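You operate a simulated robot arm through the tools that you are given. There is no shell and no other tool. Be economical: measure what you need, move in short steps, check, and stop when the job is done.

Carry out the task below with a simulated two-armed robot. There is one attempt and no reset: what you move stays moved.

## Task
Put the red ring from the top of the long table on the chair side of the packing table and the purple ring on the filter disc there. Carry the white handled basket with both arms and set it on the chair side of the packing table. Fetch the black strip and stand it on top of the black plug. Stack the green peg from the upper shelf of the steriliser cart on top of the orange peg. Take the handled steel box and put it on the knee high shelf of the left wire shelving. Open the container bench drawer. The order is free. Set down upright: black strip.

It is judged by the outcome, as a careful person would: the job done as asked, and still so three seconds after it is handed in. It fails if anything else is knocked over, pushed out of place, dropped, spilled or broken.

## Robot
Two 7-joint arms with two-finger parallel grippers on one trunk, on a base that drives. Base frame: it is fixed to the floor where the robot stands at the start and does not move with it; the origin is under the middle of the robot, x ahead of it, y to its left, z up. Units: mm, degrees, N and s.
The left shoulder is at the start at [50, 187, 1110], the right one opposite. Places, roughly: black plug (5x5x7 cm) [600, 3300, 900]; black strip [-2750, -500, 1000]; chair side of the packing table [-100, 3700, 900]; container bench drawer [-9300, 4200, 800]; filter disc (12x11x2 cm) [600, 100, 900]; handled steel box [-7500, -1250, 500]; knee high shelf of the left wire shelving [-6100, -1100, 600]; peg [-4250, 1000, 1250]; ring [500, 0, 1000]; white handled basket (31x24x13 cm) [600, -200, 900]. Payload 3.43 kg a hand.
The TCP of each hand is the grasp point between the finger pads, 30 mm short of the fingertips. In the tool frame z runs along the fingers and y along their closing line. The gripper opens to 94 mm. The fingers are 28 mm wide and 10 mm thick; the gripper's body (50 by 96 mm) begins 55 mm behind the TCP.
Orientation is told as [roll, pitch, yaw] about the base's x, y, z axes, in that order, counted from this pose: with the fingers straight down and closing along the base's y, the tool's x points along the base's -x, its y along +y and its z along -z.

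## Interface
- The arms move only by the tool move_arm. It takes "left_moves", "right_moves" or both (then of equal length, played together; a hand with none holds still); each is a list of rows, each an object (a shift or turn left out is 0, a gripper value left out holds the last) with "angular": the turn, a rotation vector about the tool's x, y, z in degrees, a list of three; "travel": the shift along the tool's x, y, z in cm, a list of three; "gripper": the opening in per cent of the stroke, from 0 (shut) to 100 (fully open). In form: [{"angular": [ax, ay, az], "travel": [tx, ty, tz], "gripper": gripper}, ...]. A call has 1 to 8 rows; each row shifts and turns the commanded pose from where the row before left it, along the tool's axes as they then stand. Each row takes 0.2 s and may step no farther than 50 mm and 8.6 degrees from the row before; otherwise, or with a gripper value out of range, the whole call is refused. A pose out of reach is approached as far as the arm can. The call stops where the force on the tool passes 40 N (or 10 N more than at its start, if that is more) or the arm is blocked; 0.2 s more then pass. The fingers move at their own pace (about 153 mm/s each) and stop on an object; they squeeze with about 28 N. The grip force told is the motor's: it shows also when the fingers shut on nothing. Time passes only in rows, and 0.2 s behind the last, so rows that do not move let the fingers close. The reply holds the time, the measured pose of the TCP, the force on the tool along the base axes, the opening and the grip force, in the units named above and with some noise, with the torque about the TCP (base axes, N m) and any sound that the robot's microphone picked up.
- Cameras (640 x 400 px; columns grow to the right, rows downward): "scene" is now at [130.1, -25.6, 1281]; the picture's right is [-0.10, -1.00, 0.00], its down [-0.50, 0.05, -0.86] and it looks along [0.86, -0.09, -0.51] (base axes); focal length 271 px, centre (320, 200). "left" rides on the left gripper at [76, -14, -102] in its tool frame; the picture's right is [0.18, 0.98, 0.00], its down [-0.75, 0.14, -0.64] and it looks along [-0.63, 0.12, 0.77] (tool axes); focal length 243 px, centre (320, 200). "right" rides on the right gripper at [76, 14, -103] in its tool frame; the picture's right is [-0.18, 0.98, 0.00], its down [-0.75, -0.14, -0.64] and it looks along [-0.63, -0.12, 0.77] (tool axes); focal length 243 px, centre (320, 200). There is no depth. A picture from a camera that has moved, and an enlarged one, comes with that camera's place and axes in the base frame and with its lens. The place of the scene camera against the robot may be out by one fixed shift of up to 25 mm in any direction.
- grab_frame(camera): a new picture of that camera. The clock stands still meanwhile.
- move_column(by): slides the trunk up (or, below 0, down) by that many mm; the arms and the scene camera ride with it, the base frame stays. It gives what a move gives, with no picture.
- drive_base(legs): drives the robot by 1 to 6 legs, each [ahead, left, turn to the left] in mm, mm and degrees, along the robot's own axes; the way and the turn of a leg run together, so that a leg with both is an arc; at most 1500 mm and 180 degrees a leg. The arms and the cameras ride along, it lands a little off, and it stops where it bumps. It gives what a move gives.
- aim_head(pan, tilt): turns the head with the scene camera to pan (to the left, within 80 degrees either way) and tilt (down, from -29 to 69), counted from straight ahead of the robot. It gives what a move gives.
- enlarge(camera, box): a new picture of the part [left, top, right, bottom] of that camera's present view, enlarged. The clock stands still meanwhile.
- job_done(): hands the job in; it is judged then, once.

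Go step by step. Nothing tells you exact positions but the pictures and the camera data: compare them with the known pose of the tool, close in by small moves and look again before you grip or let go. The budget is 186 turns and 166 pictures, counting those below and the enlarged ones. Unless the task says otherwise, let go and move clear before handing in.

The tools are called after "Call:" by a JSON object that holds its "name" and its "arguments". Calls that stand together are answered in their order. move_arm: Moves the arms, as the interface text tells. Its arguments: {"type":"object","properties":{"left_moves":{"type":"array"},"right_moves":{"type":"array"}},"required":[]} The other tools are called the same way: move_column (by) slides the trunk up or down; drive_base (legs) drives the base; aim_head (pan, tilt) turns the head that bears the scene camera; grab_frame (camera) takes a picture; enlarge (camera, box) takes an enlarged picture of a part of a camera's view; job_done () hands the job in.

At the start:

```text
t: 0.0
left_position: [428.5, 196.1, 1082.7]
left_tcp_rot: [0.0, 0.0, 0.0]
left_ft_force: [0.5, 0.0, 0.4]
left_wrist_torque: [-0.02, -0.01, 0.03]
left_grip_width: 94.0
left_gripper_force: 0.0
right_position: [381.8, -128.4, 1147.8]
right_tcp_rot: [-0.1, 0.0, 0.0]
right_ft_force: [0.7, -0.5, 1.1]
right_wrist_torque: [-0.03, 0.01, -0.01]
right_grip_width: 93.7
right_gripper_force: 0.0
trunk travel left (down, up): [-325.0, 107.0]
robot x, y, heading: [-4.1, -1.8, 0.1]
head pan, tilt: [-5.7, 30.5]
```

scene: 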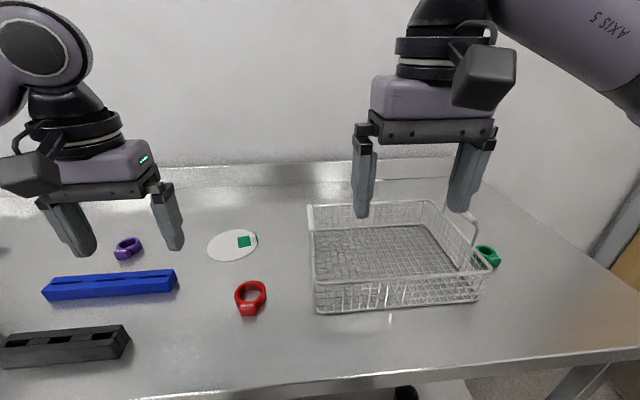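
right: 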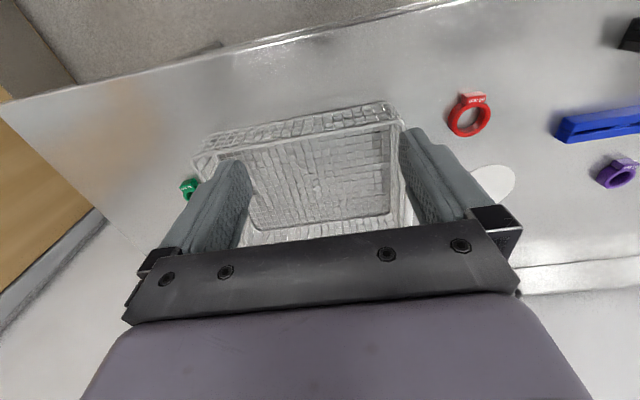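
left: 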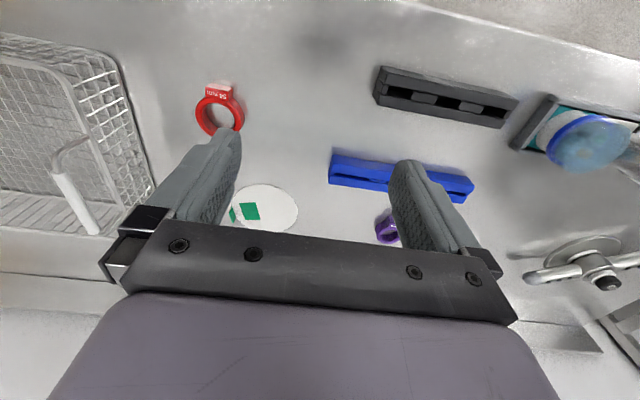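

I see the long table with red and purple rings, the white disc, and the basket; I put the purple ring near (644,360,885), the disc near (631,140) and the red ring near (484,81). I look closer first.

Call:
{"name": "enlarge", "arguments": {"camera": "scene", "box": [80, 210, 290, 340]}}

Call:
{"name": "enlarge", "arguments": {"camera": "scene", "box": [290, 170, 530, 330]}}

Call:
{"name": "enlarge", "arguments": {"camera": "left", "box": [180, 60, 500, 260]}}

```text
3.05 times, centred on (185, 275) of scene
camera zoom: at [130.1, -25.6, 1281.0], right [-0.1, -1.0, 0.0], down [-0.5, 0.05, -0.86], along [0.86, -0.09, -0.51], focal length 825 px, centre (731, -29)
```

zoom: 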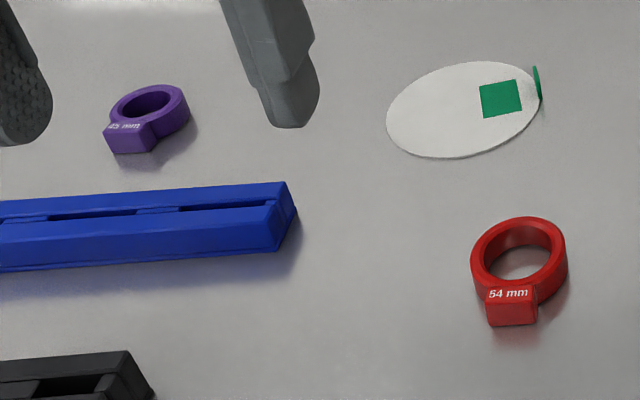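

```text
2.50 times, centred on (410, 250) of scene
camera zoom: at [130.1, -25.6, 1281.0], right [-0.1, -1.0, 0.0], down [-0.5, 0.05, -0.86], along [0.86, -0.09, -0.51], focal length 676 px, centre (95, 75)
```

zoom: 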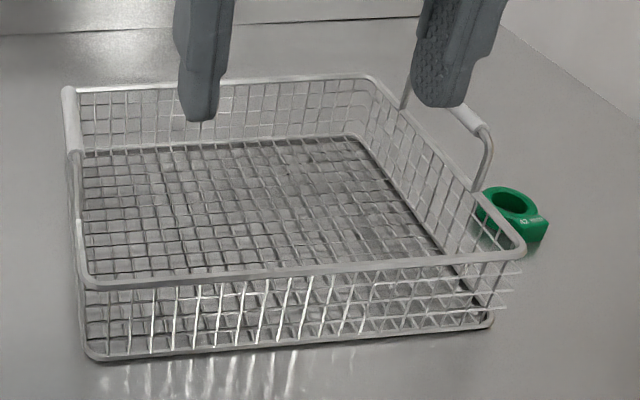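

```text
2.00 times, centred on (340, 160) of left
camera zoom: at [352.4, 180.1, 1185.1], right [-0.19, 0.98, 0.0], down [0.75, 0.14, 0.64], along [0.63, 0.12, -0.77], focal length 485 px, centre (280, 280)
```

zoom: 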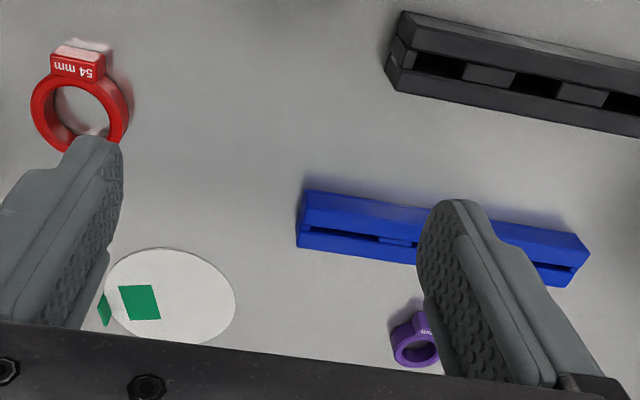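

Ring details are clear (about 54 mm and 45 mm outside). I drive closer so the left hand can reach the purple ring.

Call:
{"name": "drive_base", "arguments": {"legs": [[0, 180, 0], [140, 0, 0]]}}

Call:
{"name": "grab_frame", "arguments": {"camera": "left"}}

```text
t: 2.1
left_position: [481.9, 369.3, 1082.5]
left_tcp_rot: [0.0, 0.2, 0.3]
left_ft_force: [-0.6, 0.0, 1.2]
left_wrist_torque: [-0.03, -0.01, -0.02]
left_grip_width: 94.1
left_gripper_force: 0.0
right_position: [436.6, 45.7, 1147.7]
right_tcp_rot: [0.0, 0.0, 0.0]
right_ft_force: [0.1, 0.2, 1.3]
right_wrist_torque: [0.01, 0.0, 0.03]
right_grip_width: 93.7
right_gripper_force: 0.0
trunk travel left (down, up): [-325.0, 107.0]
robot x, y, heading: [53.1, 168.4, 0.1]
head pan, tilt: [-5.7, 30.5]
stopped in leg 2: the robot was blocked; the commanded pose is now the measured one
```

```text
159 pictures are left
camera left: at [405.8, 353.9, 1185.1], right [-0.19, 0.98, 0.0], down [0.75, 0.14, 0.64], along [0.63, 0.12, -0.77], focal length 243 px, centre (320, 200)
```

left: 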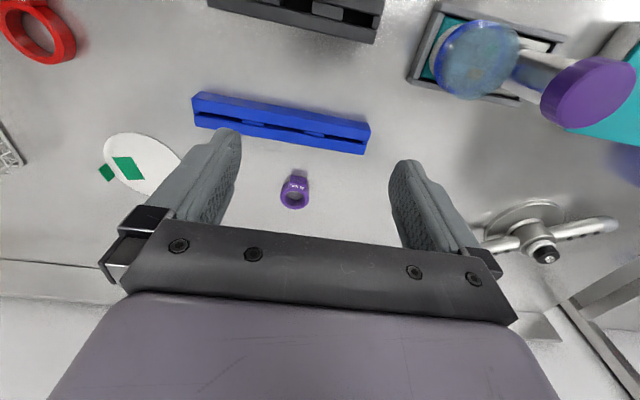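

Base is blocked at the table (x=53), so the reach is about 600 mm ahead. I move the left hand over the purple ring.

Call:
{"name": "move_arm", "arguments": {"left_moves": [{"travel": [-4.1, -0.3, 0]}, {"travel": [-4.1, -0.3, 0]}, {"travel": [-4.1, -0.3, 2]}, {"travel": [-4.0, -0.3, 4]}, {"travel": [0, 0, 4]}, {"travel": [0, 0, 2]}]}}

Call:
{"name": "grab_frame", "arguments": {"camera": "left"}}

```text
refused: row 4 steps farther than a row can; nothing moved
```

```text
158 pictures are left
camera left: at [405.8, 353.9, 1185.1], right [-0.19, 0.98, 0.0], down [0.75, 0.14, 0.64], along [0.63, 0.12, -0.77], focal length 243 px, centre (320, 200)
```

left: 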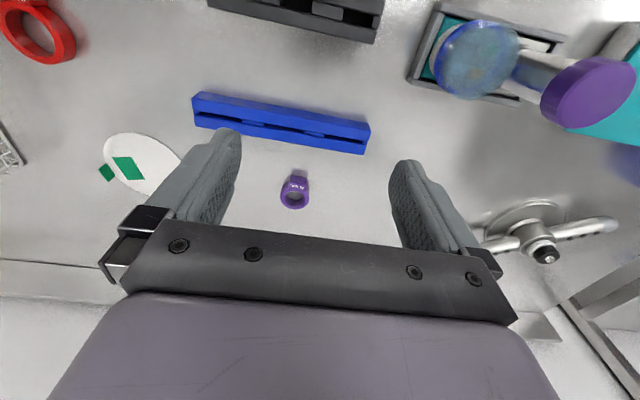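

The step exceeded the limit; I repeat it with smaller rows.

Call:
{"name": "move_arm", "arguments": {"left_moves": [{"travel": [-4.1, -0.3, 0]}, {"travel": [-4.1, -0.3, 0]}, {"travel": [-4.1, -0.3, 2]}, {"travel": [-4.0, -0.3, 2]}, {"travel": [0, 0, 4]}, {"travel": [0, 0, 4]}]}}

Call:
{"name": "grab_frame", "arguments": {"camera": "left"}}

```text
t: 3.5
left_position: [647.5, 356.8, 956.5]
left_tcp_rot: [0.0, 0.0, 0.2]
left_ft_force: [0.1, 0.7, -0.7]
left_wrist_torque: [0.0, 0.02, -0.03]
left_grip_width: 93.9
left_gripper_force: 0.0
right_position: [438.8, 46.7, 1147.3]
right_tcp_rot: [-0.1, 0.2, 0.1]
right_ft_force: [0.0, 0.7, -1.5]
right_wrist_torque: [0.0, 0.0, 0.02]
right_grip_width: 93.6
right_gripper_force: 0.1
trunk travel left (down, up): [-325.0, 107.0]
robot x, y, heading: [50.5, 173.9, 0.2]
head pan, tilt: [-5.7, 30.5]
```

```text
157 pictures are left
camera left: at [572.2, 342.2, 1060.1], right [-0.19, 0.98, 0.0], down [0.75, 0.14, 0.64], along [0.63, 0.12, -0.77], focal length 243 px, centre (320, 200)
```

left: 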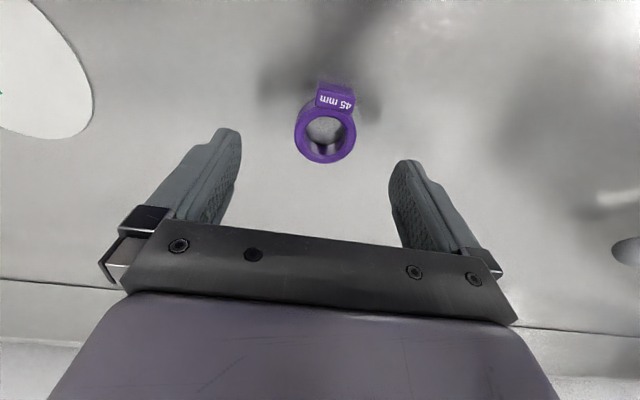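

The ring sits about at (648,361). I shift 4 mm left and go down to just above the table.

Call:
{"name": "move_arm", "arguments": {"left_moves": [{"travel": [0, 0.4, 2.5]}, {"travel": [0, 0, 2.0]}, {"travel": [0, 0, 0.3]}, {"travel": [0, 0, 0.3]}]}}

Call:
{"name": "grab_frame", "arguments": {"camera": "left"}}

```text
t: 4.5
left_position: [645.2, 361.6, 910.1]
left_tcp_rot: [-0.1, 0.1, 0.3]
left_ft_force: [-0.9, 0.2, 0.2]
left_wrist_torque: [-0.01, 0.01, 0.0]
left_grip_width: 94.3
left_gripper_force: 0.1
right_position: [437.8, 45.7, 1147.0]
right_tcp_rot: [-0.1, 0.3, -0.1]
right_ft_force: [0.2, 0.0, 0.7]
right_wrist_torque: [0.01, 0.02, -0.04]
right_grip_width: 94.3
right_gripper_force: 0.0
trunk travel left (down, up): [-325.0, 107.0]
robot x, y, heading: [54.4, 171.5, 0.1]
head pan, tilt: [-5.7, 30.5]
```

```text
156 pictures are left
camera left: at [569.0, 346.6, 1012.6], right [-0.19, 0.98, 0.0], down [0.75, 0.14, 0.64], along [0.63, 0.12, -0.77], focal length 243 px, centre (320, 200)
```

left: 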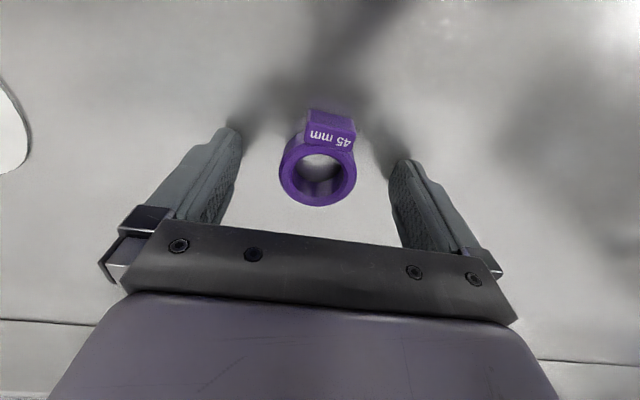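

Centred. A last few millimetres down, then close gently and lift.

Call:
{"name": "move_arm", "arguments": {"left_moves": [{"travel": [-0.3, 0, 0.2]}, {"gripper": 40}, {"gripper": 0}, {"gripper": 0}, {"gripper": 0}]}}

Call:
{"name": "grab_frame", "arguments": {"camera": "left"}}

```text
t: 5.7
left_position: [647.6, 362.8, 910.1]
left_tcp_rot: [-0.1, -0.1, 0.3]
left_ft_force: [4.5, 1.3, 10.8]
left_wrist_torque: [0.05, 0.01, -0.05]
left_grip_width: 43.6
left_gripper_force: 27.8
right_position: [438.1, 46.4, 1147.3]
right_tcp_rot: [0.1, 0.1, 0.0]
right_ft_force: [0.1, -0.3, -0.2]
right_wrist_torque: [-0.04, 0.0, 0.02]
right_grip_width: 93.6
right_gripper_force: 0.2
trunk travel left (down, up): [-325.0, 107.0]
robot x, y, heading: [55.1, 173.7, 0.2]
head pan, tilt: [-5.7, 30.5]
```

```text
155 pictures are left
camera left: at [572.0, 346.7, 1012.1], right [-0.19, 0.98, 0.0], down [0.75, 0.14, 0.64], along [0.63, 0.12, -0.77], focal length 243 px, centre (320, 200)
```

left: 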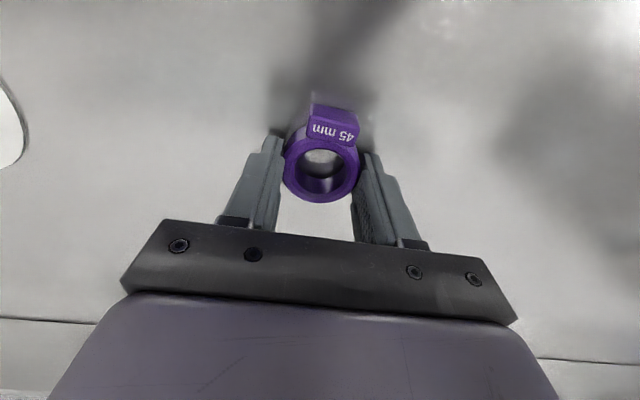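

Ring gripped; the table top is about z=880. I lift 8 cm, drive right 200 mm and look at the disc.

Call:
{"name": "move_arm", "arguments": {"left_moves": [{"travel": [0, 0, -4]}, {"travel": [0, 0, -4]}, {"travel": [1.0, 0, 0]}]}}

Call:
{"name": "drive_base", "arguments": {"legs": [[0, -210, 0]]}}

Call:
{"name": "grab_frame", "arguments": {"camera": "left"}}

Call:
{"name": "grab_frame", "arguments": {"camera": "scene"}}

```text
t: 6.5
left_position: [639.7, 362.5, 988.2]
left_tcp_rot: [0.1, 0.2, 0.3]
left_ft_force: [-0.6, -0.4, -0.6]
left_wrist_torque: [0.02, -0.03, 0.0]
left_grip_width: 43.5
left_gripper_force: 27.4
right_position: [439.2, 45.8, 1146.7]
right_tcp_rot: [0.0, 0.1, 0.0]
right_ft_force: [0.4, 0.3, -0.9]
right_wrist_torque: [0.01, -0.01, 0.02]
right_grip_width: 94.3
right_gripper_force: 0.0
trunk travel left (down, up): [-325.0, 107.0]
robot x, y, heading: [56.0, 175.9, 0.0]
head pan, tilt: [-5.7, 30.5]
```

```text
t: 8.2
left_position: [639.1, 151.5, 988.6]
left_tcp_rot: [0.0, 0.1, 0.1]
left_ft_force: [-0.8, -0.4, 0.1]
left_wrist_torque: [0.03, 0.02, -0.02]
left_grip_width: 43.4
left_gripper_force: 27.6
right_position: [438.2, -164.2, 1146.9]
right_tcp_rot: [0.0, 0.2, -0.3]
right_ft_force: [-0.8, 0.2, -0.3]
right_wrist_torque: [0.01, 0.01, 0.02]
right_grip_width: 94.0
right_gripper_force: 0.1
trunk travel left (down, up): [-325.0, 107.0]
robot x, y, heading: [55.2, -32.8, 0.0]
head pan, tilt: [-5.7, 30.5]
```

```text
154 pictures are left
camera left: at [564.5, 136.1, 1090.9], right [-0.19, 0.98, 0.0], down [0.76, 0.14, 0.64], along [0.63, 0.12, -0.77], focal length 243 px, centre (320, 200)
```

left: 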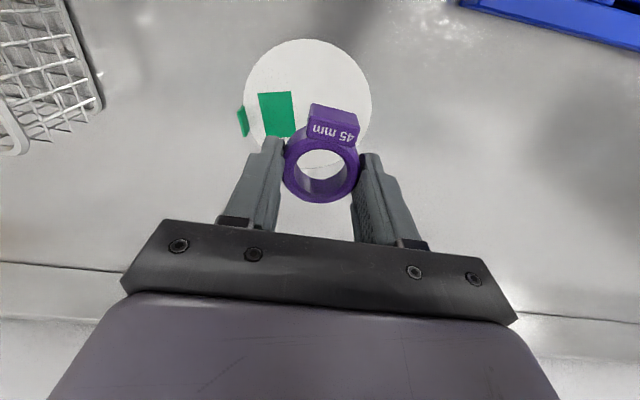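

```text
153 pictures are left
camera scene: at [184.6, -61.2, 1280.9], right [-0.1, -0.99, 0.0], down [-0.5, 0.05, -0.86], along [0.86, -0.09, -0.51], focal length 271 px, centre (320, 200)
```

scene: 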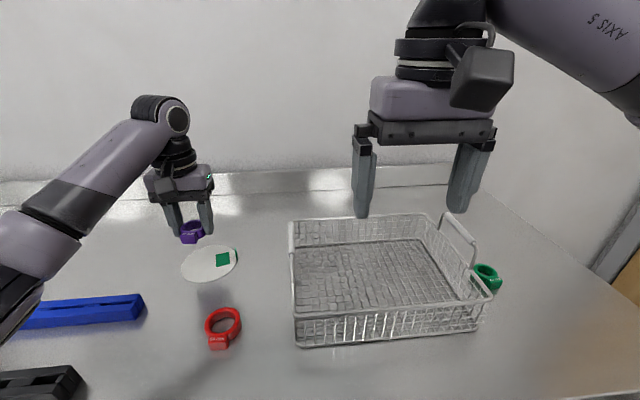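

Disc centre about (630,139). I align, then descend in small steps until contact.

Call:
{"name": "move_arm", "arguments": {"left_moves": [{"travel": [1.1, -1.3, 0]}, {"travel": [0, 0, 3]}, {"travel": [0, 0, 2]}, {"travel": [0, 0, 0.8]}]}}

Call:
{"name": "grab_frame", "arguments": {"camera": "left"}}

Call:
{"name": "enlarge", "arguments": {"camera": "scene", "box": [140, 180, 280, 300]}}

```text
t: 9.2
left_position: [629.7, 138.5, 932.2]
left_tcp_rot: [0.0, 0.1, 0.1]
left_ft_force: [0.6, -0.1, -0.1]
left_wrist_torque: [0.01, 0.01, 0.0]
left_grip_width: 43.8
left_gripper_force: 27.8
right_position: [437.9, -163.1, 1147.0]
right_tcp_rot: [0.0, 0.2, -0.2]
right_ft_force: [-0.3, 0.1, -0.3]
right_wrist_torque: [-0.03, 0.01, 0.0]
right_grip_width: 94.1
right_gripper_force: 0.1
trunk travel left (down, up): [-325.0, 107.0]
robot x, y, heading: [55.4, -32.8, 0.1]
head pan, tilt: [-5.7, 30.5]
```

```text
152 pictures are left
camera left: at [554.9, 123.9, 1034.4], right [-0.19, 0.98, 0.0], down [0.75, 0.14, 0.64], along [0.63, 0.12, -0.77], focal length 243 px, centre (320, 200)
```

left: 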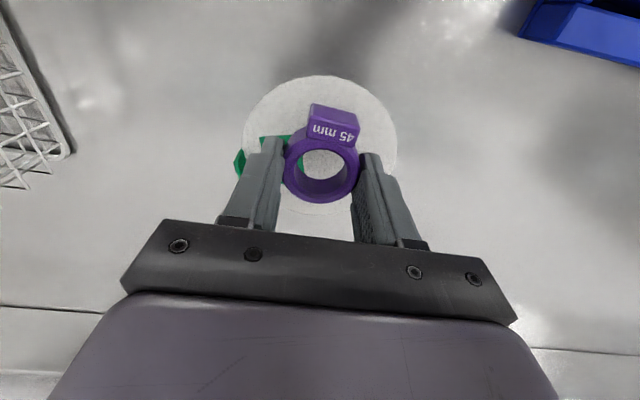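

```text
3.33 times, centred on (210, 240) of scene
camera zoom: at [184.6, -60.7, 1281.0], right [-0.1, -0.99, 0.0], down [-0.5, 0.05, -0.86], along [0.86, -0.09, -0.51], focal length 902 px, centre (687, 67)
```

zoom: 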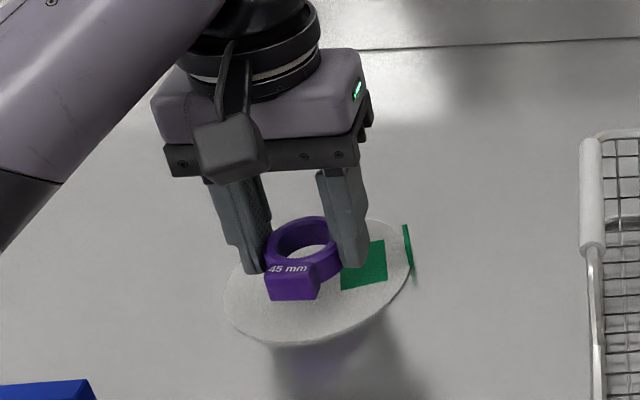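

Well aligned; lowering slowly.

Call:
{"name": "move_arm", "arguments": {"left_moves": [{"travel": [0, 0, 0.5]}, {"travel": [0, 0, 0.4]}, {"travel": [0, 0, 0.3]}]}}

Call:
{"name": "enlarge", "arguments": {"camera": "scene", "box": [140, 180, 280, 300]}}

```text
t: 10.0
left_position: [628.7, 139.0, 918.4]
left_tcp_rot: [0.0, 0.0, 0.1]
left_ft_force: [0.1, 0.4, -0.6]
left_wrist_torque: [-0.03, 0.0, -0.02]
left_grip_width: 43.9
left_gripper_force: 27.8
right_position: [437.6, -162.8, 1147.5]
right_tcp_rot: [0.1, 0.2, -0.3]
right_ft_force: [-0.3, -0.4, -0.5]
right_wrist_torque: [0.01, 0.02, -0.01]
right_grip_width: 94.0
right_gripper_force: 0.1
trunk travel left (down, up): [-325.0, 107.0]
robot x, y, heading: [55.6, -33.7, -0.2]
head pan, tilt: [-5.7, 30.5]
```

```text
3.33 times, centred on (210, 240) of scene
camera zoom: at [184.6, -60.7, 1280.9], right [-0.1, -0.99, 0.0], down [-0.5, 0.05, -0.86], along [0.86, -0.09, -0.51], focal length 902 px, centre (687, 67)
```

zoom: 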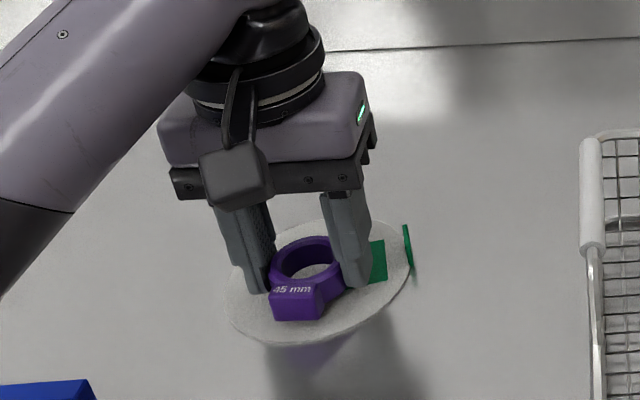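

Call:
{"name": "move_arm", "arguments": {"left_moves": [{"travel": [0, 0, 0.2]}, {"travel": [0, 0, 0.2]}]}}

```text
t: 10.6
left_position: [629.2, 137.7, 914.3]
left_tcp_rot: [0.0, 0.2, 0.0]
left_ft_force: [-0.5, 0.5, 0.0]
left_wrist_torque: [-0.02, 0.01, -0.01]
left_grip_width: 43.4
left_gripper_force: 28.2
right_position: [436.8, -163.7, 1146.9]
right_tcp_rot: [0.1, 0.1, -0.3]
right_ft_force: [-0.7, 0.5, 0.6]
right_wrist_torque: [-0.01, -0.02, -0.04]
right_grip_width: 93.9
right_gripper_force: 0.1
trunk travel left (down, up): [-325.0, 107.0]
robot x, y, heading: [57.3, -34.4, -0.3]
head pan, tilt: [-5.7, 30.5]
```

No contact yet; the disc is thin. Two millimetres more, then open.

Call:
{"name": "move_arm", "arguments": {"left_moves": [{"travel": [0, 0, 0.2]}, {"travel": [0, 0, 0.1]}]}}

```text
t: 11.2
left_position: [629.6, 137.9, 911.5]
left_tcp_rot: [0.1, 0.0, 0.0]
left_ft_force: [-0.6, 0.5, 1.8]
left_wrist_torque: [0.01, -0.01, 0.0]
left_grip_width: 43.6
left_gripper_force: 27.2
right_position: [438.5, -162.8, 1146.4]
right_tcp_rot: [0.1, 0.3, -0.3]
right_ft_force: [0.1, -0.3, -0.3]
right_wrist_torque: [-0.03, 0.03, -0.02]
right_grip_width: 93.8
right_gripper_force: 0.1
trunk travel left (down, up): [-325.0, 107.0]
robot x, y, heading: [52.7, -33.6, -0.5]
head pan, tilt: [-5.7, 30.5]
```

Contact. I open, lift, and go over the red ring at about (484,81).

Call:
{"name": "move_arm", "arguments": {"left_moves": [{"gripper": 75}, {"gripper": 75}, {"travel": [0, 0, -4]}, {"travel": [0, 0, -4], "gripper": 100}, {"travel": [4.8, -1.4, 0]}, {"travel": [4.8, -1.4, 0]}, {"travel": [4.8, -1.4, 0]}]}}

Call:
{"name": "grab_frame", "arguments": {"camera": "left"}}

Call:
{"name": "grab_frame", "arguments": {"camera": "scene"}}

```text
t: 12.8
left_position: [485.9, 92.8, 989.6]
left_tcp_rot: [0.1, 0.2, 0.1]
left_ft_force: [-0.6, -0.9, 0.1]
left_wrist_torque: [-0.01, 0.01, -0.01]
left_grip_width: 93.9
left_gripper_force: 0.0
right_position: [437.5, -163.5, 1147.1]
right_tcp_rot: [0.0, 0.1, -0.1]
right_ft_force: [0.8, 0.7, 0.1]
right_wrist_torque: [0.0, 0.01, 0.0]
right_grip_width: 94.3
right_gripper_force: 0.1
trunk travel left (down, up): [-325.0, 107.0]
robot x, y, heading: [55.0, -32.8, -0.1]
head pan, tilt: [-5.7, 30.5]
```

```text
149 pictures are left
camera left: at [411.7, 78.2, 1092.9], right [-0.19, 0.98, 0.0], down [0.76, 0.14, 0.64], along [0.63, 0.12, -0.77], focal length 243 px, centre (320, 200)
```

left: 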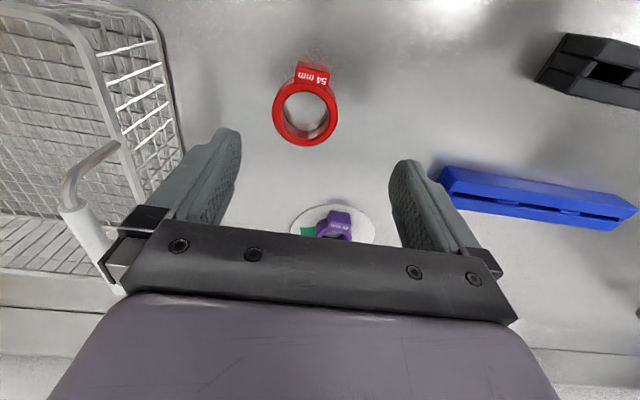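

```text
148 pictures are left
camera scene: at [184.4, -60.8, 1281.0], right [-0.1, -0.99, 0.0], down [-0.5, 0.05, -0.86], along [0.86, -0.09, -0.51], focal length 271 px, centre (320, 200)
```

scene: 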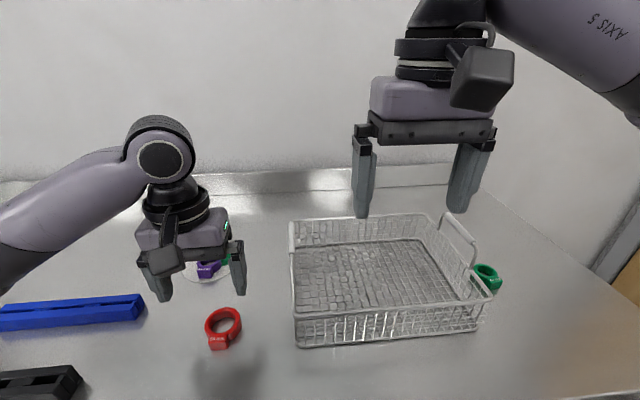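

Red ring centre (485.5,80). I align, descend and grip it.

Call:
{"name": "move_arm", "arguments": {"left_moves": [{"travel": [0, -1.3, 0]}, {"travel": [0, 0, 4]}, {"travel": [0, 0, 3.4]}, {"travel": [0, 0, 0.3]}, {"gripper": 45}, {"gripper": 0}, {"gripper": 0}, {"gripper": 0}]}}

Call:
{"name": "grab_frame", "arguments": {"camera": "left"}}

```text
t: 14.6
left_position: [487.1, 84.6, 914.5]
left_tcp_rot: [0.0, 0.1, 0.1]
left_ft_force: [0.2, 0.1, 0.7]
left_wrist_torque: [0.0, 0.0, 0.01]
left_grip_width: 52.5
left_gripper_force: 27.6
right_position: [437.2, -163.1, 1146.7]
right_tcp_rot: [0.1, 0.1, -0.4]
right_ft_force: [0.1, -0.6, -0.3]
right_wrist_torque: [-0.04, 0.03, 0.0]
right_grip_width: 94.0
right_gripper_force: 0.1
trunk travel left (down, up): [-325.0, 107.0]
robot x, y, heading: [52.9, -33.9, 0.0]
head pan, tilt: [-5.7, 30.5]
```

```text
147 pictures are left
camera left: at [411.3, 68.4, 1016.9], right [-0.19, 0.98, 0.0], down [0.76, 0.14, 0.64], along [0.63, 0.12, -0.77], focal length 243 px, centre (320, 200)
```

left: 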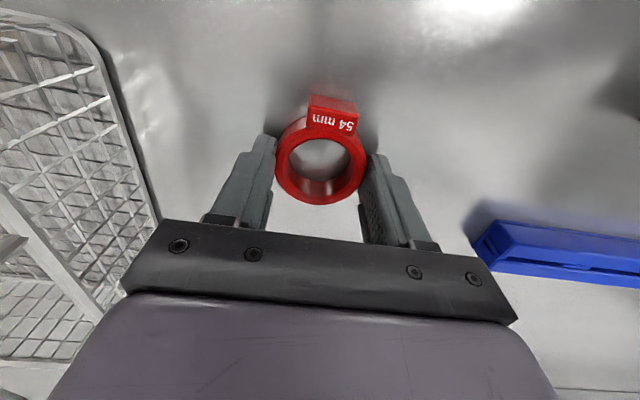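

Red ring held. I lift, back away from the table, turn left to face +y and look toward the packing table.

Call:
{"name": "move_arm", "arguments": {"left_moves": [{"travel": [0, 0, -5]}, {"travel": [0, 0, -5]}, {"travel": [0, 0, -4]}, {"travel": [3, 0, 0]}]}}

Call:
{"name": "drive_base", "arguments": {"legs": [[-500, 0, 0], [0, 0, 90]]}}

Call:
{"name": "aim_head", "arguments": {"pan": 0, "tilt": 10}}

Call:
{"name": "grab_frame", "arguments": {"camera": "scene"}}

```text
t: 15.6
left_position: [455.2, 83.7, 1060.2]
left_tcp_rot: [0.0, 0.1, 0.1]
left_ft_force: [-0.2, -0.5, -0.7]
left_wrist_torque: [-0.01, -0.01, 0.02]
left_grip_width: 52.4
left_gripper_force: 27.4
right_position: [437.1, -163.4, 1147.4]
right_tcp_rot: [0.0, 0.0, -0.2]
right_ft_force: [-0.1, -1.2, -0.4]
right_wrist_torque: [0.02, -0.04, -0.02]
right_grip_width: 93.8
right_gripper_force: 0.1
trunk travel left (down, up): [-325.0, 107.0]
robot x, y, heading: [54.6, -33.8, 0.2]
head pan, tilt: [-5.7, 30.5]
```

```text
t: 22.2
left_position: [-536.8, 375.3, 1059.0]
left_tcp_rot: [0.0, 0.1, 87.3]
left_ft_force: [0.6, -0.3, -0.9]
left_wrist_torque: [0.0, 0.01, 0.01]
left_grip_width: 52.1
left_gripper_force: 28.0
right_position: [-293.4, 347.1, 1146.7]
right_tcp_rot: [0.0, 0.3, 87.0]
right_ft_force: [0.1, 0.5, 0.0]
right_wrist_torque: [0.04, 0.02, 0.04]
right_grip_width: 94.2
right_gripper_force: 0.0
trunk travel left (down, up): [-325.0, 107.0]
robot x, y, heading: [-439.6, -30.4, 87.4]
head pan, tilt: [-5.7, 30.5]
```

```text
t: 23.1
left_position: [-537.8, 376.5, 1059.1]
left_tcp_rot: [0.0, 0.0, 87.3]
left_ft_force: [0.9, 0.0, -0.5]
left_wrist_torque: [0.01, 0.0, -0.02]
left_grip_width: 52.6
left_gripper_force: 28.3
right_position: [-293.2, 346.7, 1147.4]
right_tcp_rot: [0.0, 0.3, 87.1]
right_ft_force: [-0.2, -0.1, -0.2]
right_wrist_torque: [0.0, 0.03, 0.04]
right_grip_width: 93.8
right_gripper_force: 0.0
trunk travel left (down, up): [-325.0, 107.0]
robot x, y, heading: [-435.9, -31.1, 87.4]
head pan, tilt: [0.0, 10.0]
```

```text
146 pictures are left
camera scene: at [-449.4, 105.0, 1314.0], right [1.0, -0.05, 0.0], down [-0.01, -0.17, -0.98], along [0.05, 0.98, -0.17], focal length 271 px, centre (320, 200)
```

scene: 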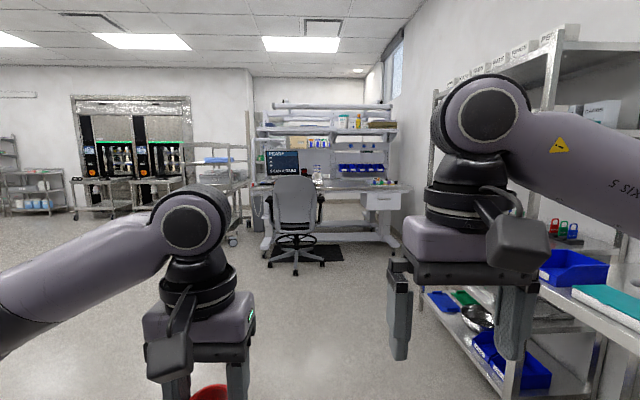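

The packing table is ahead with the chair in front of its left half. I drive closer, keeping clear of the shelving on the right.

Call:
{"name": "drive_base", "arguments": {"legs": [[1074, -170, 0], [1074, -170, 2.6]]}}

Call:
{"name": "aim_head", "arguments": {"pan": 0, "tilt": 22}}

Call:
{"name": "grab_frame", "arguments": {"camera": "scene"}}

```text
t: 33.9
left_position: [-179.4, 2520.2, 1059.5]
left_tcp_rot: [0.0, 0.1, 92.0]
left_ft_force: [-0.3, 0.8, -1.2]
left_wrist_torque: [-0.01, -0.01, 0.01]
left_grip_width: 52.4
left_gripper_force: 28.2
right_position: [66.4, 2508.7, 1147.5]
right_tcp_rot: [0.0, 0.2, 91.7]
right_ft_force: [-0.3, -0.1, 0.8]
right_wrist_torque: [0.04, -0.03, 0.02]
right_grip_width: 93.9
right_gripper_force: 0.0
trunk travel left (down, up): [-325.0, 107.0]
robot x, y, heading: [-49.2, 2124.3, 92.0]
head pan, tilt: [0.0, 10.0]
```

```text
t: 34.6
left_position: [-179.9, 2519.0, 1059.7]
left_tcp_rot: [0.0, 0.1, 92.1]
left_ft_force: [-0.2, 0.3, -0.7]
left_wrist_torque: [-0.03, -0.03, -0.02]
left_grip_width: 52.6
left_gripper_force: 28.1
right_position: [66.6, 2509.6, 1146.7]
right_tcp_rot: [0.0, 0.2, 91.7]
right_ft_force: [0.1, 0.1, -0.4]
right_wrist_torque: [-0.01, 0.02, 0.01]
right_grip_width: 93.9
right_gripper_force: 0.2
trunk travel left (down, up): [-325.0, 107.0]
robot x, y, heading: [-48.2, 2121.2, 92.0]
head pan, tilt: [0.0, 22.0]
```

```text
145 pictures are left
camera scene: at [-71.7, 2257.0, 1294.6], right [1.0, 0.03, 0.0], down [0.01, -0.37, -0.93], along [-0.03, 0.93, -0.37], focal length 271 px, centre (320, 200)
```

scene: 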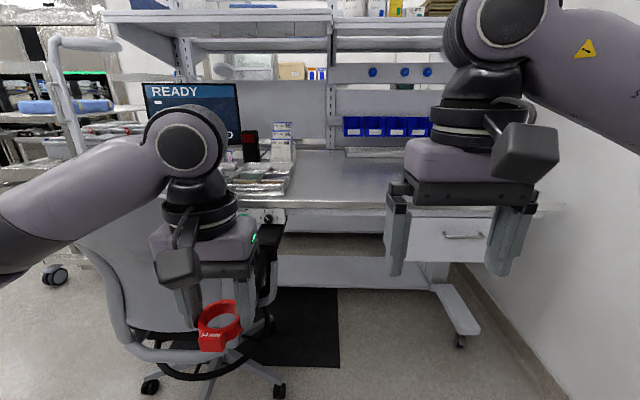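

The table's front edge is near y=3220; the chair takes up x<-290. I move right and up to the table in front of the free middle, then look at the top.

Call:
{"name": "drive_base", "arguments": {"legs": [[0, -205, -2], [680, 0, 0]]}}

Call:
{"name": "aim_head", "arguments": {"pan": 15, "tilt": 30}}

Call:
{"name": "grab_frame", "arguments": {"camera": "scene"}}

Call:
{"name": "grab_frame", "arguments": {"camera": "left"}}

Call:
{"name": "grab_frame", "arguments": {"camera": "right"}}

```text
t: 39.5
left_position: [25.3, 3192.7, 1060.0]
left_tcp_rot: [0.0, 0.1, 91.0]
left_ft_force: [1.2, -0.3, 0.0]
left_wrist_torque: [-0.01, -0.01, 0.02]
left_grip_width: 52.4
left_gripper_force: 28.5
right_position: [271.7, 3179.3, 1146.6]
right_tcp_rot: [0.1, 0.1, 90.8]
right_ft_force: [-0.5, -0.2, 0.2]
right_wrist_torque: [-0.02, 0.03, 0.02]
right_grip_width: 94.1
right_gripper_force: 0.0
trunk travel left (down, up): [-325.0, 107.0]
robot x, y, heading: [148.9, 2793.3, 90.7]
head pan, tilt: [0.0, 22.0]
```

```text
t: 40.3
left_position: [24.5, 3191.1, 1059.2]
left_tcp_rot: [0.0, 0.1, 91.0]
left_ft_force: [0.3, -0.2, -0.8]
left_wrist_torque: [-0.03, -0.03, 0.02]
left_grip_width: 52.8
left_gripper_force: 27.6
right_position: [271.4, 3179.0, 1147.5]
right_tcp_rot: [0.0, 0.2, 90.7]
right_ft_force: [-0.5, -0.3, -0.2]
right_wrist_torque: [0.0, -0.02, 0.0]
right_grip_width: 94.0
right_gripper_force: 0.1
trunk travel left (down, up): [-325.0, 107.0]
robot x, y, heading: [148.9, 2793.1, 90.8]
head pan, tilt: [15.0, 30.0]
```

```text
144 pictures are left
camera scene: at [105.6, 2922.4, 1281.7], right [0.96, 0.27, 0.0], down [0.14, -0.48, -0.87], along [-0.24, 0.83, -0.5], focal length 271 px, centre (320, 200)
```

scene: 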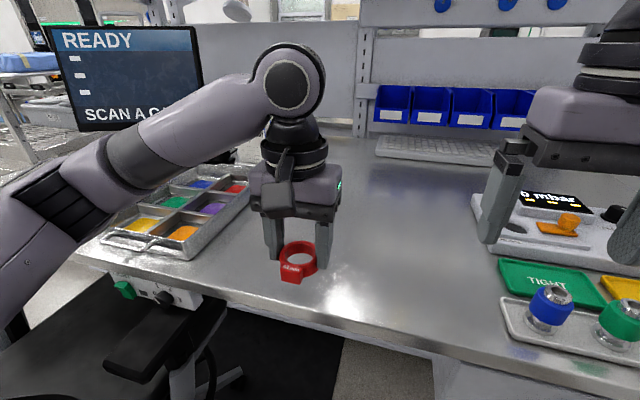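

```text
143 pictures are left
camera left: at [40.9, 3115.7, 1161.6], right [-0.98, -0.2, 0.0], down [-0.15, 0.75, 0.64], along [-0.13, 0.63, -0.77], focal length 243 px, centre (320, 200)
```

left: 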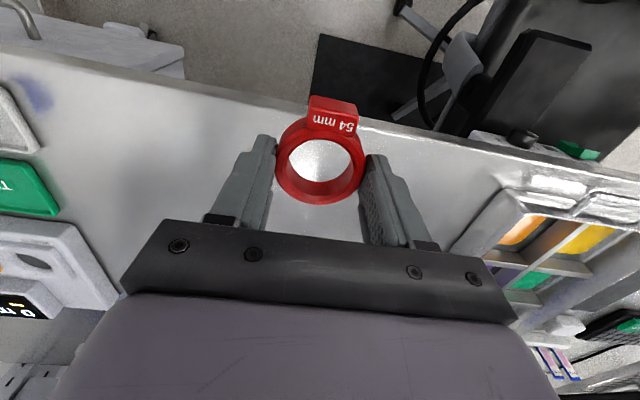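

```text
142 pictures are left
camera right: at [258.6, 3102.9, 1250.1], right [-0.99, 0.17, 0.0], down [0.13, 0.76, 0.64], along [0.11, 0.63, -0.77], focal length 243 px, centre (320, 200)
```

right: 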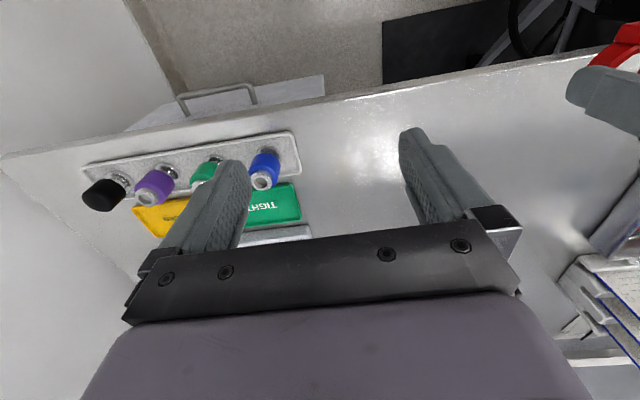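

The packing table's free area lies between the sorting tray (right edge x≈-260) and the instrument (x≈330). I will put the ring near (-190,3350), leaving space for the basket; I move nearer and reach out left.

Call:
{"name": "drive_base", "arguments": {"legs": [[100, 60, -0.8]]}}

Call:
{"name": "move_arm", "arguments": {"left_moves": [{"travel": [-1.5, 3.9, 0]}, {"travel": [-1.4, 3.9, 0]}, {"travel": [-1.4, 3.9, 0]}, {"travel": [-1.4, 3.8, 0]}, {"travel": [0, 0, 4]}, {"travel": [0, 0, 3]}]}}

Call:
{"name": "grab_frame", "arguments": {"camera": "left"}}

Call:
{"name": "grab_frame", "arguments": {"camera": "scene"}}

```text
t: 41.5
left_position: [-32.0, 3295.9, 1058.8]
left_tcp_rot: [0.0, 0.3, 90.3]
left_ft_force: [0.0, 0.5, 0.2]
left_wrist_torque: [0.0, 0.0, 0.04]
left_grip_width: 52.6
left_gripper_force: 27.8
right_position: [215.3, 3278.2, 1146.6]
right_tcp_rot: [0.0, 0.2, 89.9]
right_ft_force: [-0.1, 0.2, -0.9]
right_wrist_torque: [-0.02, 0.0, 0.0]
right_grip_width: 94.2
right_gripper_force: 0.1
trunk travel left (down, up): [-325.0, 107.0]
robot x, y, heading: [90.4, 2893.4, 90.1]
head pan, tilt: [15.0, 30.0]
```

```text
t: 43.0
left_position: [-184.9, 3350.6, 987.8]
left_tcp_rot: [0.1, 0.1, 90.3]
left_ft_force: [-0.3, 0.1, -0.9]
left_wrist_torque: [-0.04, 0.03, -0.03]
left_grip_width: 52.3
left_gripper_force: 27.5
right_position: [215.0, 3277.0, 1147.2]
right_tcp_rot: [0.0, 0.2, 90.0]
right_ft_force: [0.0, -0.6, 0.1]
right_wrist_torque: [0.02, -0.03, -0.03]
right_grip_width: 94.2
right_gripper_force: 0.0
trunk travel left (down, up): [-325.0, 107.0]
robot x, y, heading: [90.7, 2891.0, 90.1]
head pan, tilt: [15.0, 30.0]
```

```text
141 pictures are left
camera left: at [-169.9, 3272.1, 1091.2], right [-0.98, -0.19, 0.0], down [-0.14, 0.75, 0.64], along [-0.12, 0.63, -0.77], focal length 243 px, centre (320, 200)
```

left: 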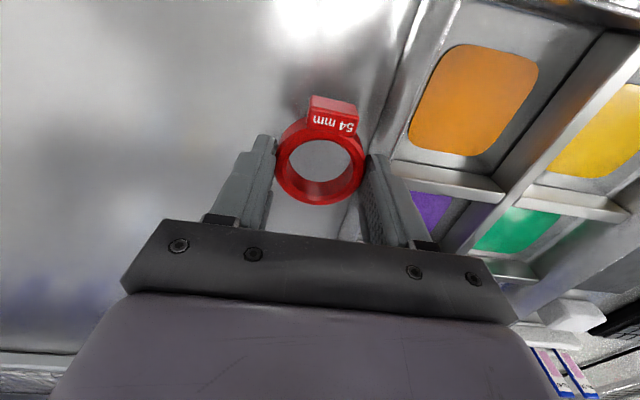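

```text
140 pictures are left
camera scene: at [46.8, 3022.9, 1281.7], right [0.97, 0.26, 0.0], down [0.13, -0.48, -0.87], along [-0.23, 0.84, -0.5], focal length 271 px, centre (320, 200)
```

scene: 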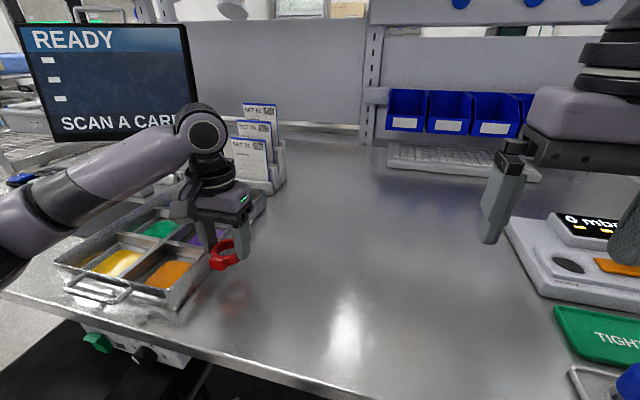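

The tray edge is at about x=-228, so I shift 35 mm right before lowering.

Call:
{"name": "move_arm", "arguments": {"left_moves": [{"travel": [0, -3.5, 0]}, {"travel": [0, 0, 4]}, {"travel": [0, 0, 2]}, {"travel": [0, 0, 0.5]}, {"travel": [0, 0, 0.3]}]}}

Call:
{"name": "grab_frame", "arguments": {"camera": "left"}}

Call:
{"name": "enlarge", "arguments": {"camera": "scene", "box": [170, 180, 310, 300]}}

```text
t: 43.8
left_position: [-151.0, 3349.8, 940.6]
left_tcp_rot: [-0.2, -1.2, 90.6]
left_ft_force: [1.8, -9.6, 14.2]
left_wrist_torque: [-0.44, 0.38, 0.34]
left_grip_width: 52.7
left_gripper_force: 28.1
right_position: [215.1, 3275.9, 1149.3]
right_tcp_rot: [0.1, 0.0, 90.1]
right_ft_force: [0.3, 0.1, -1.1]
right_wrist_torque: [0.01, -0.03, 0.0]
right_grip_width: 93.8
right_gripper_force: 0.1
trunk travel left (down, up): [-325.0, 107.0]
robot x, y, heading: [88.6, 2893.8, 90.3]
head pan, tilt: [15.0, 30.0]
stopped in row 4 (left hand): the force on the tool passed its limit (the readings are from after the stop); the commanded pose is now the measured one
```

```text
139 pictures are left
camera left: at [-135.9, 3270.3, 1041.0], right [-0.98, -0.19, -0.01], down [-0.15, 0.74, 0.66], along [-0.12, 0.65, -0.75], focal length 243 px, centre (320, 200)
```

left: 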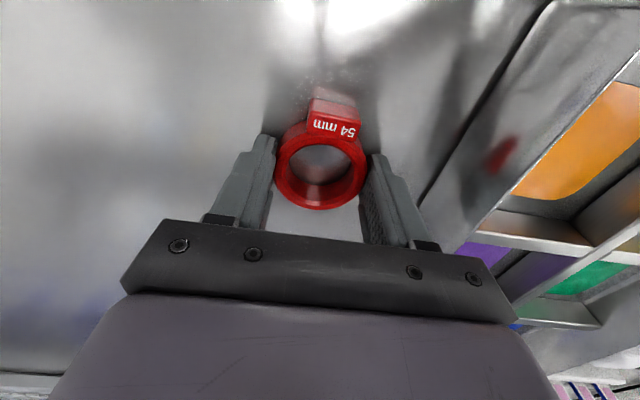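

```text
3.33 times, centred on (240, 240) of scene
camera zoom: at [47.7, 3020.4, 1282.2], right [0.97, 0.26, 0.0], down [0.13, -0.48, -0.87], along [-0.23, 0.84, -0.5], focal length 902 px, centre (587, 67)
```

zoom: 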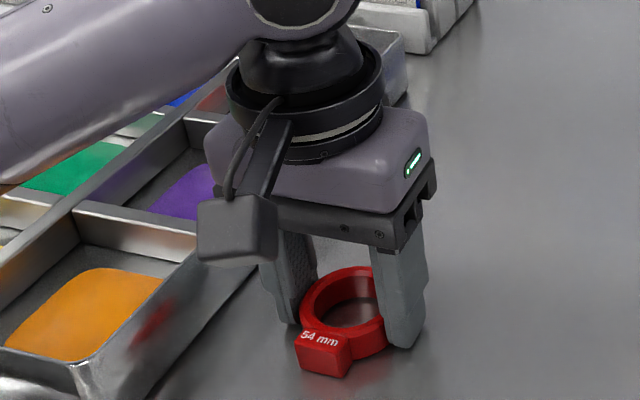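

Contact: this table's top is about z=906. I ease the tilt back, release and lift.

Call:
{"name": "move_arm", "arguments": {"left_moves": [{"travel": [0, 0, -0.15]}, {"gripper": 80}, {"gripper": 80}, {"travel": [0, 0, -4]}, {"travel": [0, 0, -4]}, {"travel": [0, 0, -5]}]}}

Call:
{"name": "grab_frame", "arguments": {"camera": "left"}}

Call:
{"name": "aim_head", "arguments": {"pan": -35, "tilt": 30}}

Call:
{"name": "grab_frame", "arguments": {"camera": "scene"}}

```text
t: 45.2
left_position: [-150.1, 3348.7, 1066.2]
left_tcp_rot: [-0.1, -0.9, 90.6]
left_ft_force: [-0.3, 0.4, 1.1]
left_wrist_torque: [0.0, 0.01, -0.04]
left_grip_width: 75.2
left_gripper_force: 0.0
right_position: [215.9, 3277.3, 1148.1]
right_tcp_rot: [0.0, 0.1, 90.1]
right_ft_force: [1.6, -0.3, 0.2]
right_wrist_torque: [0.04, 0.01, 0.01]
right_grip_width: 93.9
right_gripper_force: 0.0
trunk travel left (down, up): [-325.0, 107.0]
robot x, y, heading: [87.5, 2895.4, 90.1]
head pan, tilt: [15.0, 30.0]
```

```text
137 pictures are left
camera left: at [-135.4, 3270.2, 1167.6], right [-0.98, -0.19, 0.0], down [-0.15, 0.74, 0.65], along [-0.12, 0.64, -0.76], focal length 243 px, centre (320, 200)
```

left: 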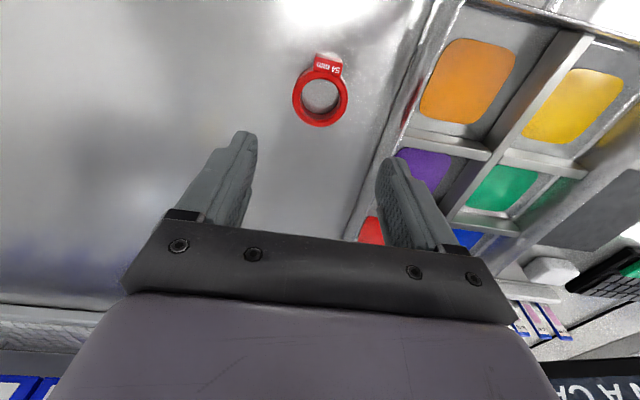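

```text
t: 46.4
left_position: [-151.8, 3349.3, 1065.9]
left_tcp_rot: [-0.2, -1.0, 90.6]
left_ft_force: [0.0, 0.4, -0.5]
left_wrist_torque: [0.02, 0.02, 0.01]
left_grip_width: 75.1
left_gripper_force: 0.1
right_position: [213.7, 3276.6, 1147.6]
right_tcp_rot: [0.0, 0.0, 90.1]
right_ft_force: [-0.5, 0.5, 0.8]
right_wrist_torque: [-0.01, 0.01, -0.06]
right_grip_width: 94.1
right_gripper_force: 0.0
trunk travel left (down, up): [-325.0, 107.0]
robot x, y, heading: [89.0, 2893.4, 90.5]
head pan, tilt: [-35.0, 30.0]
```

```text
136 pictures are left
camera scene: at [122.1, 3009.7, 1281.7], right [0.82, -0.57, 0.0], down [-0.29, -0.41, -0.87], along [0.49, 0.71, -0.5], focal length 271 px, centre (320, 200)
```

scene: 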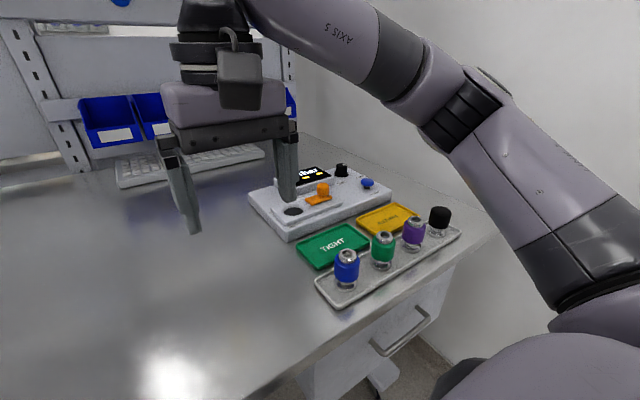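

The ring stands alone and flat. I look closer at the black plug while I'm here.

Call:
{"name": "enlarge", "arguments": {"camera": "scene", "box": [300, 190, 480, 310]}}

```text
3.33 times, centred on (390, 250) of scene
camera zoom: at [122.1, 3009.7, 1281.7], right [0.82, -0.57, 0.0], down [-0.29, -0.41, -0.87], along [0.49, 0.71, -0.5], focal length 902 px, centre (87, 33)
```

zoom: 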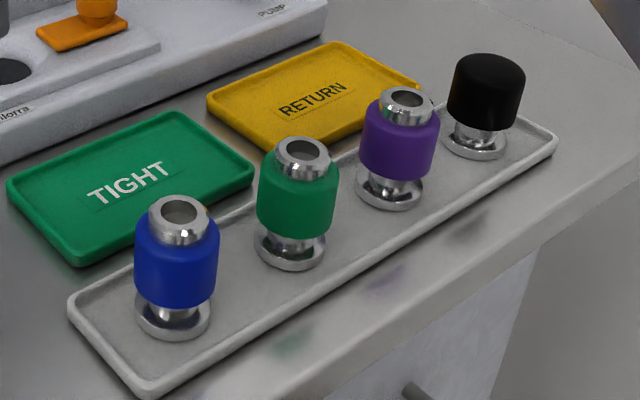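

I return to the long table for the basket: back out, turn to face +x at y≈-182.

Call:
{"name": "drive_base", "arguments": {"legs": [[-1400, 400, 0], [-1400, 100, 0], [-270, 0, 0], [0, 0, -90.5], [340, 0, 0]]}}

Call:
{"name": "aim_head", "arguments": {"pan": 0, "tilt": 35}}

Call:
{"name": "grab_frame", "arguments": {"camera": "scene"}}

```text
t: 67.1
left_position: [376.8, 114.3, 1067.1]
left_tcp_rot: [-0.2, -0.9, 0.3]
left_ft_force: [0.1, 0.3, -0.2]
left_wrist_torque: [0.03, -0.01, 0.01]
left_grip_width: 75.2
left_gripper_force: 0.0
right_position: [302.9, -252.6, 1146.7]
right_tcp_rot: [0.0, 0.2, -0.3]
right_ft_force: [-0.7, 0.4, -1.4]
right_wrist_torque: [-0.01, 0.04, -0.03]
right_grip_width: 94.0
right_gripper_force: 0.0
trunk travel left (down, up): [-325.0, 107.0]
robot x, y, heading: [-81.7, -123.8, -0.4]
head pan, tilt: [-35.0, 30.0]
```

```text
t: 68.1
left_position: [376.3, 113.7, 1067.2]
left_tcp_rot: [-0.3, -0.9, 0.2]
left_ft_force: [0.1, -0.7, 0.1]
left_wrist_torque: [-0.02, 0.0, -0.06]
left_grip_width: 75.2
left_gripper_force: 0.1
right_position: [302.3, -251.6, 1146.3]
right_tcp_rot: [0.1, 0.1, -0.3]
right_ft_force: [0.3, -0.4, 0.0]
right_wrist_torque: [-0.06, 0.01, 0.01]
right_grip_width: 94.1
right_gripper_force: 0.1
trunk travel left (down, up): [-325.0, 107.0]
robot x, y, heading: [-78.9, -118.3, -0.0]
head pan, tilt: [0.0, 35.0]
```

```text
134 pictures are left
camera scene: at [48.2, -140.0, 1273.9], right [0.0, -1.0, 0.0], down [-0.57, 0.0, -0.82], along [0.82, 0.0, -0.57], focal length 271 px, centre (320, 200)
```

scene: 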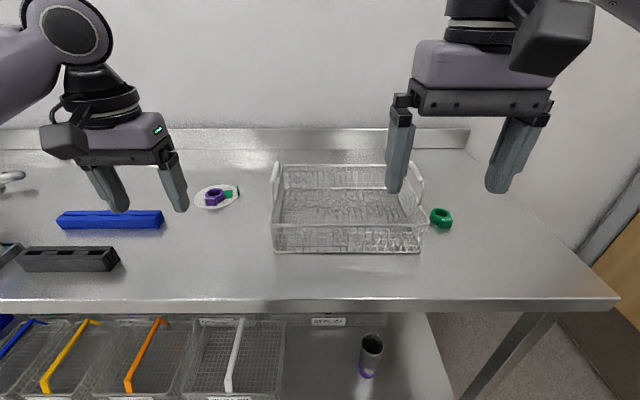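

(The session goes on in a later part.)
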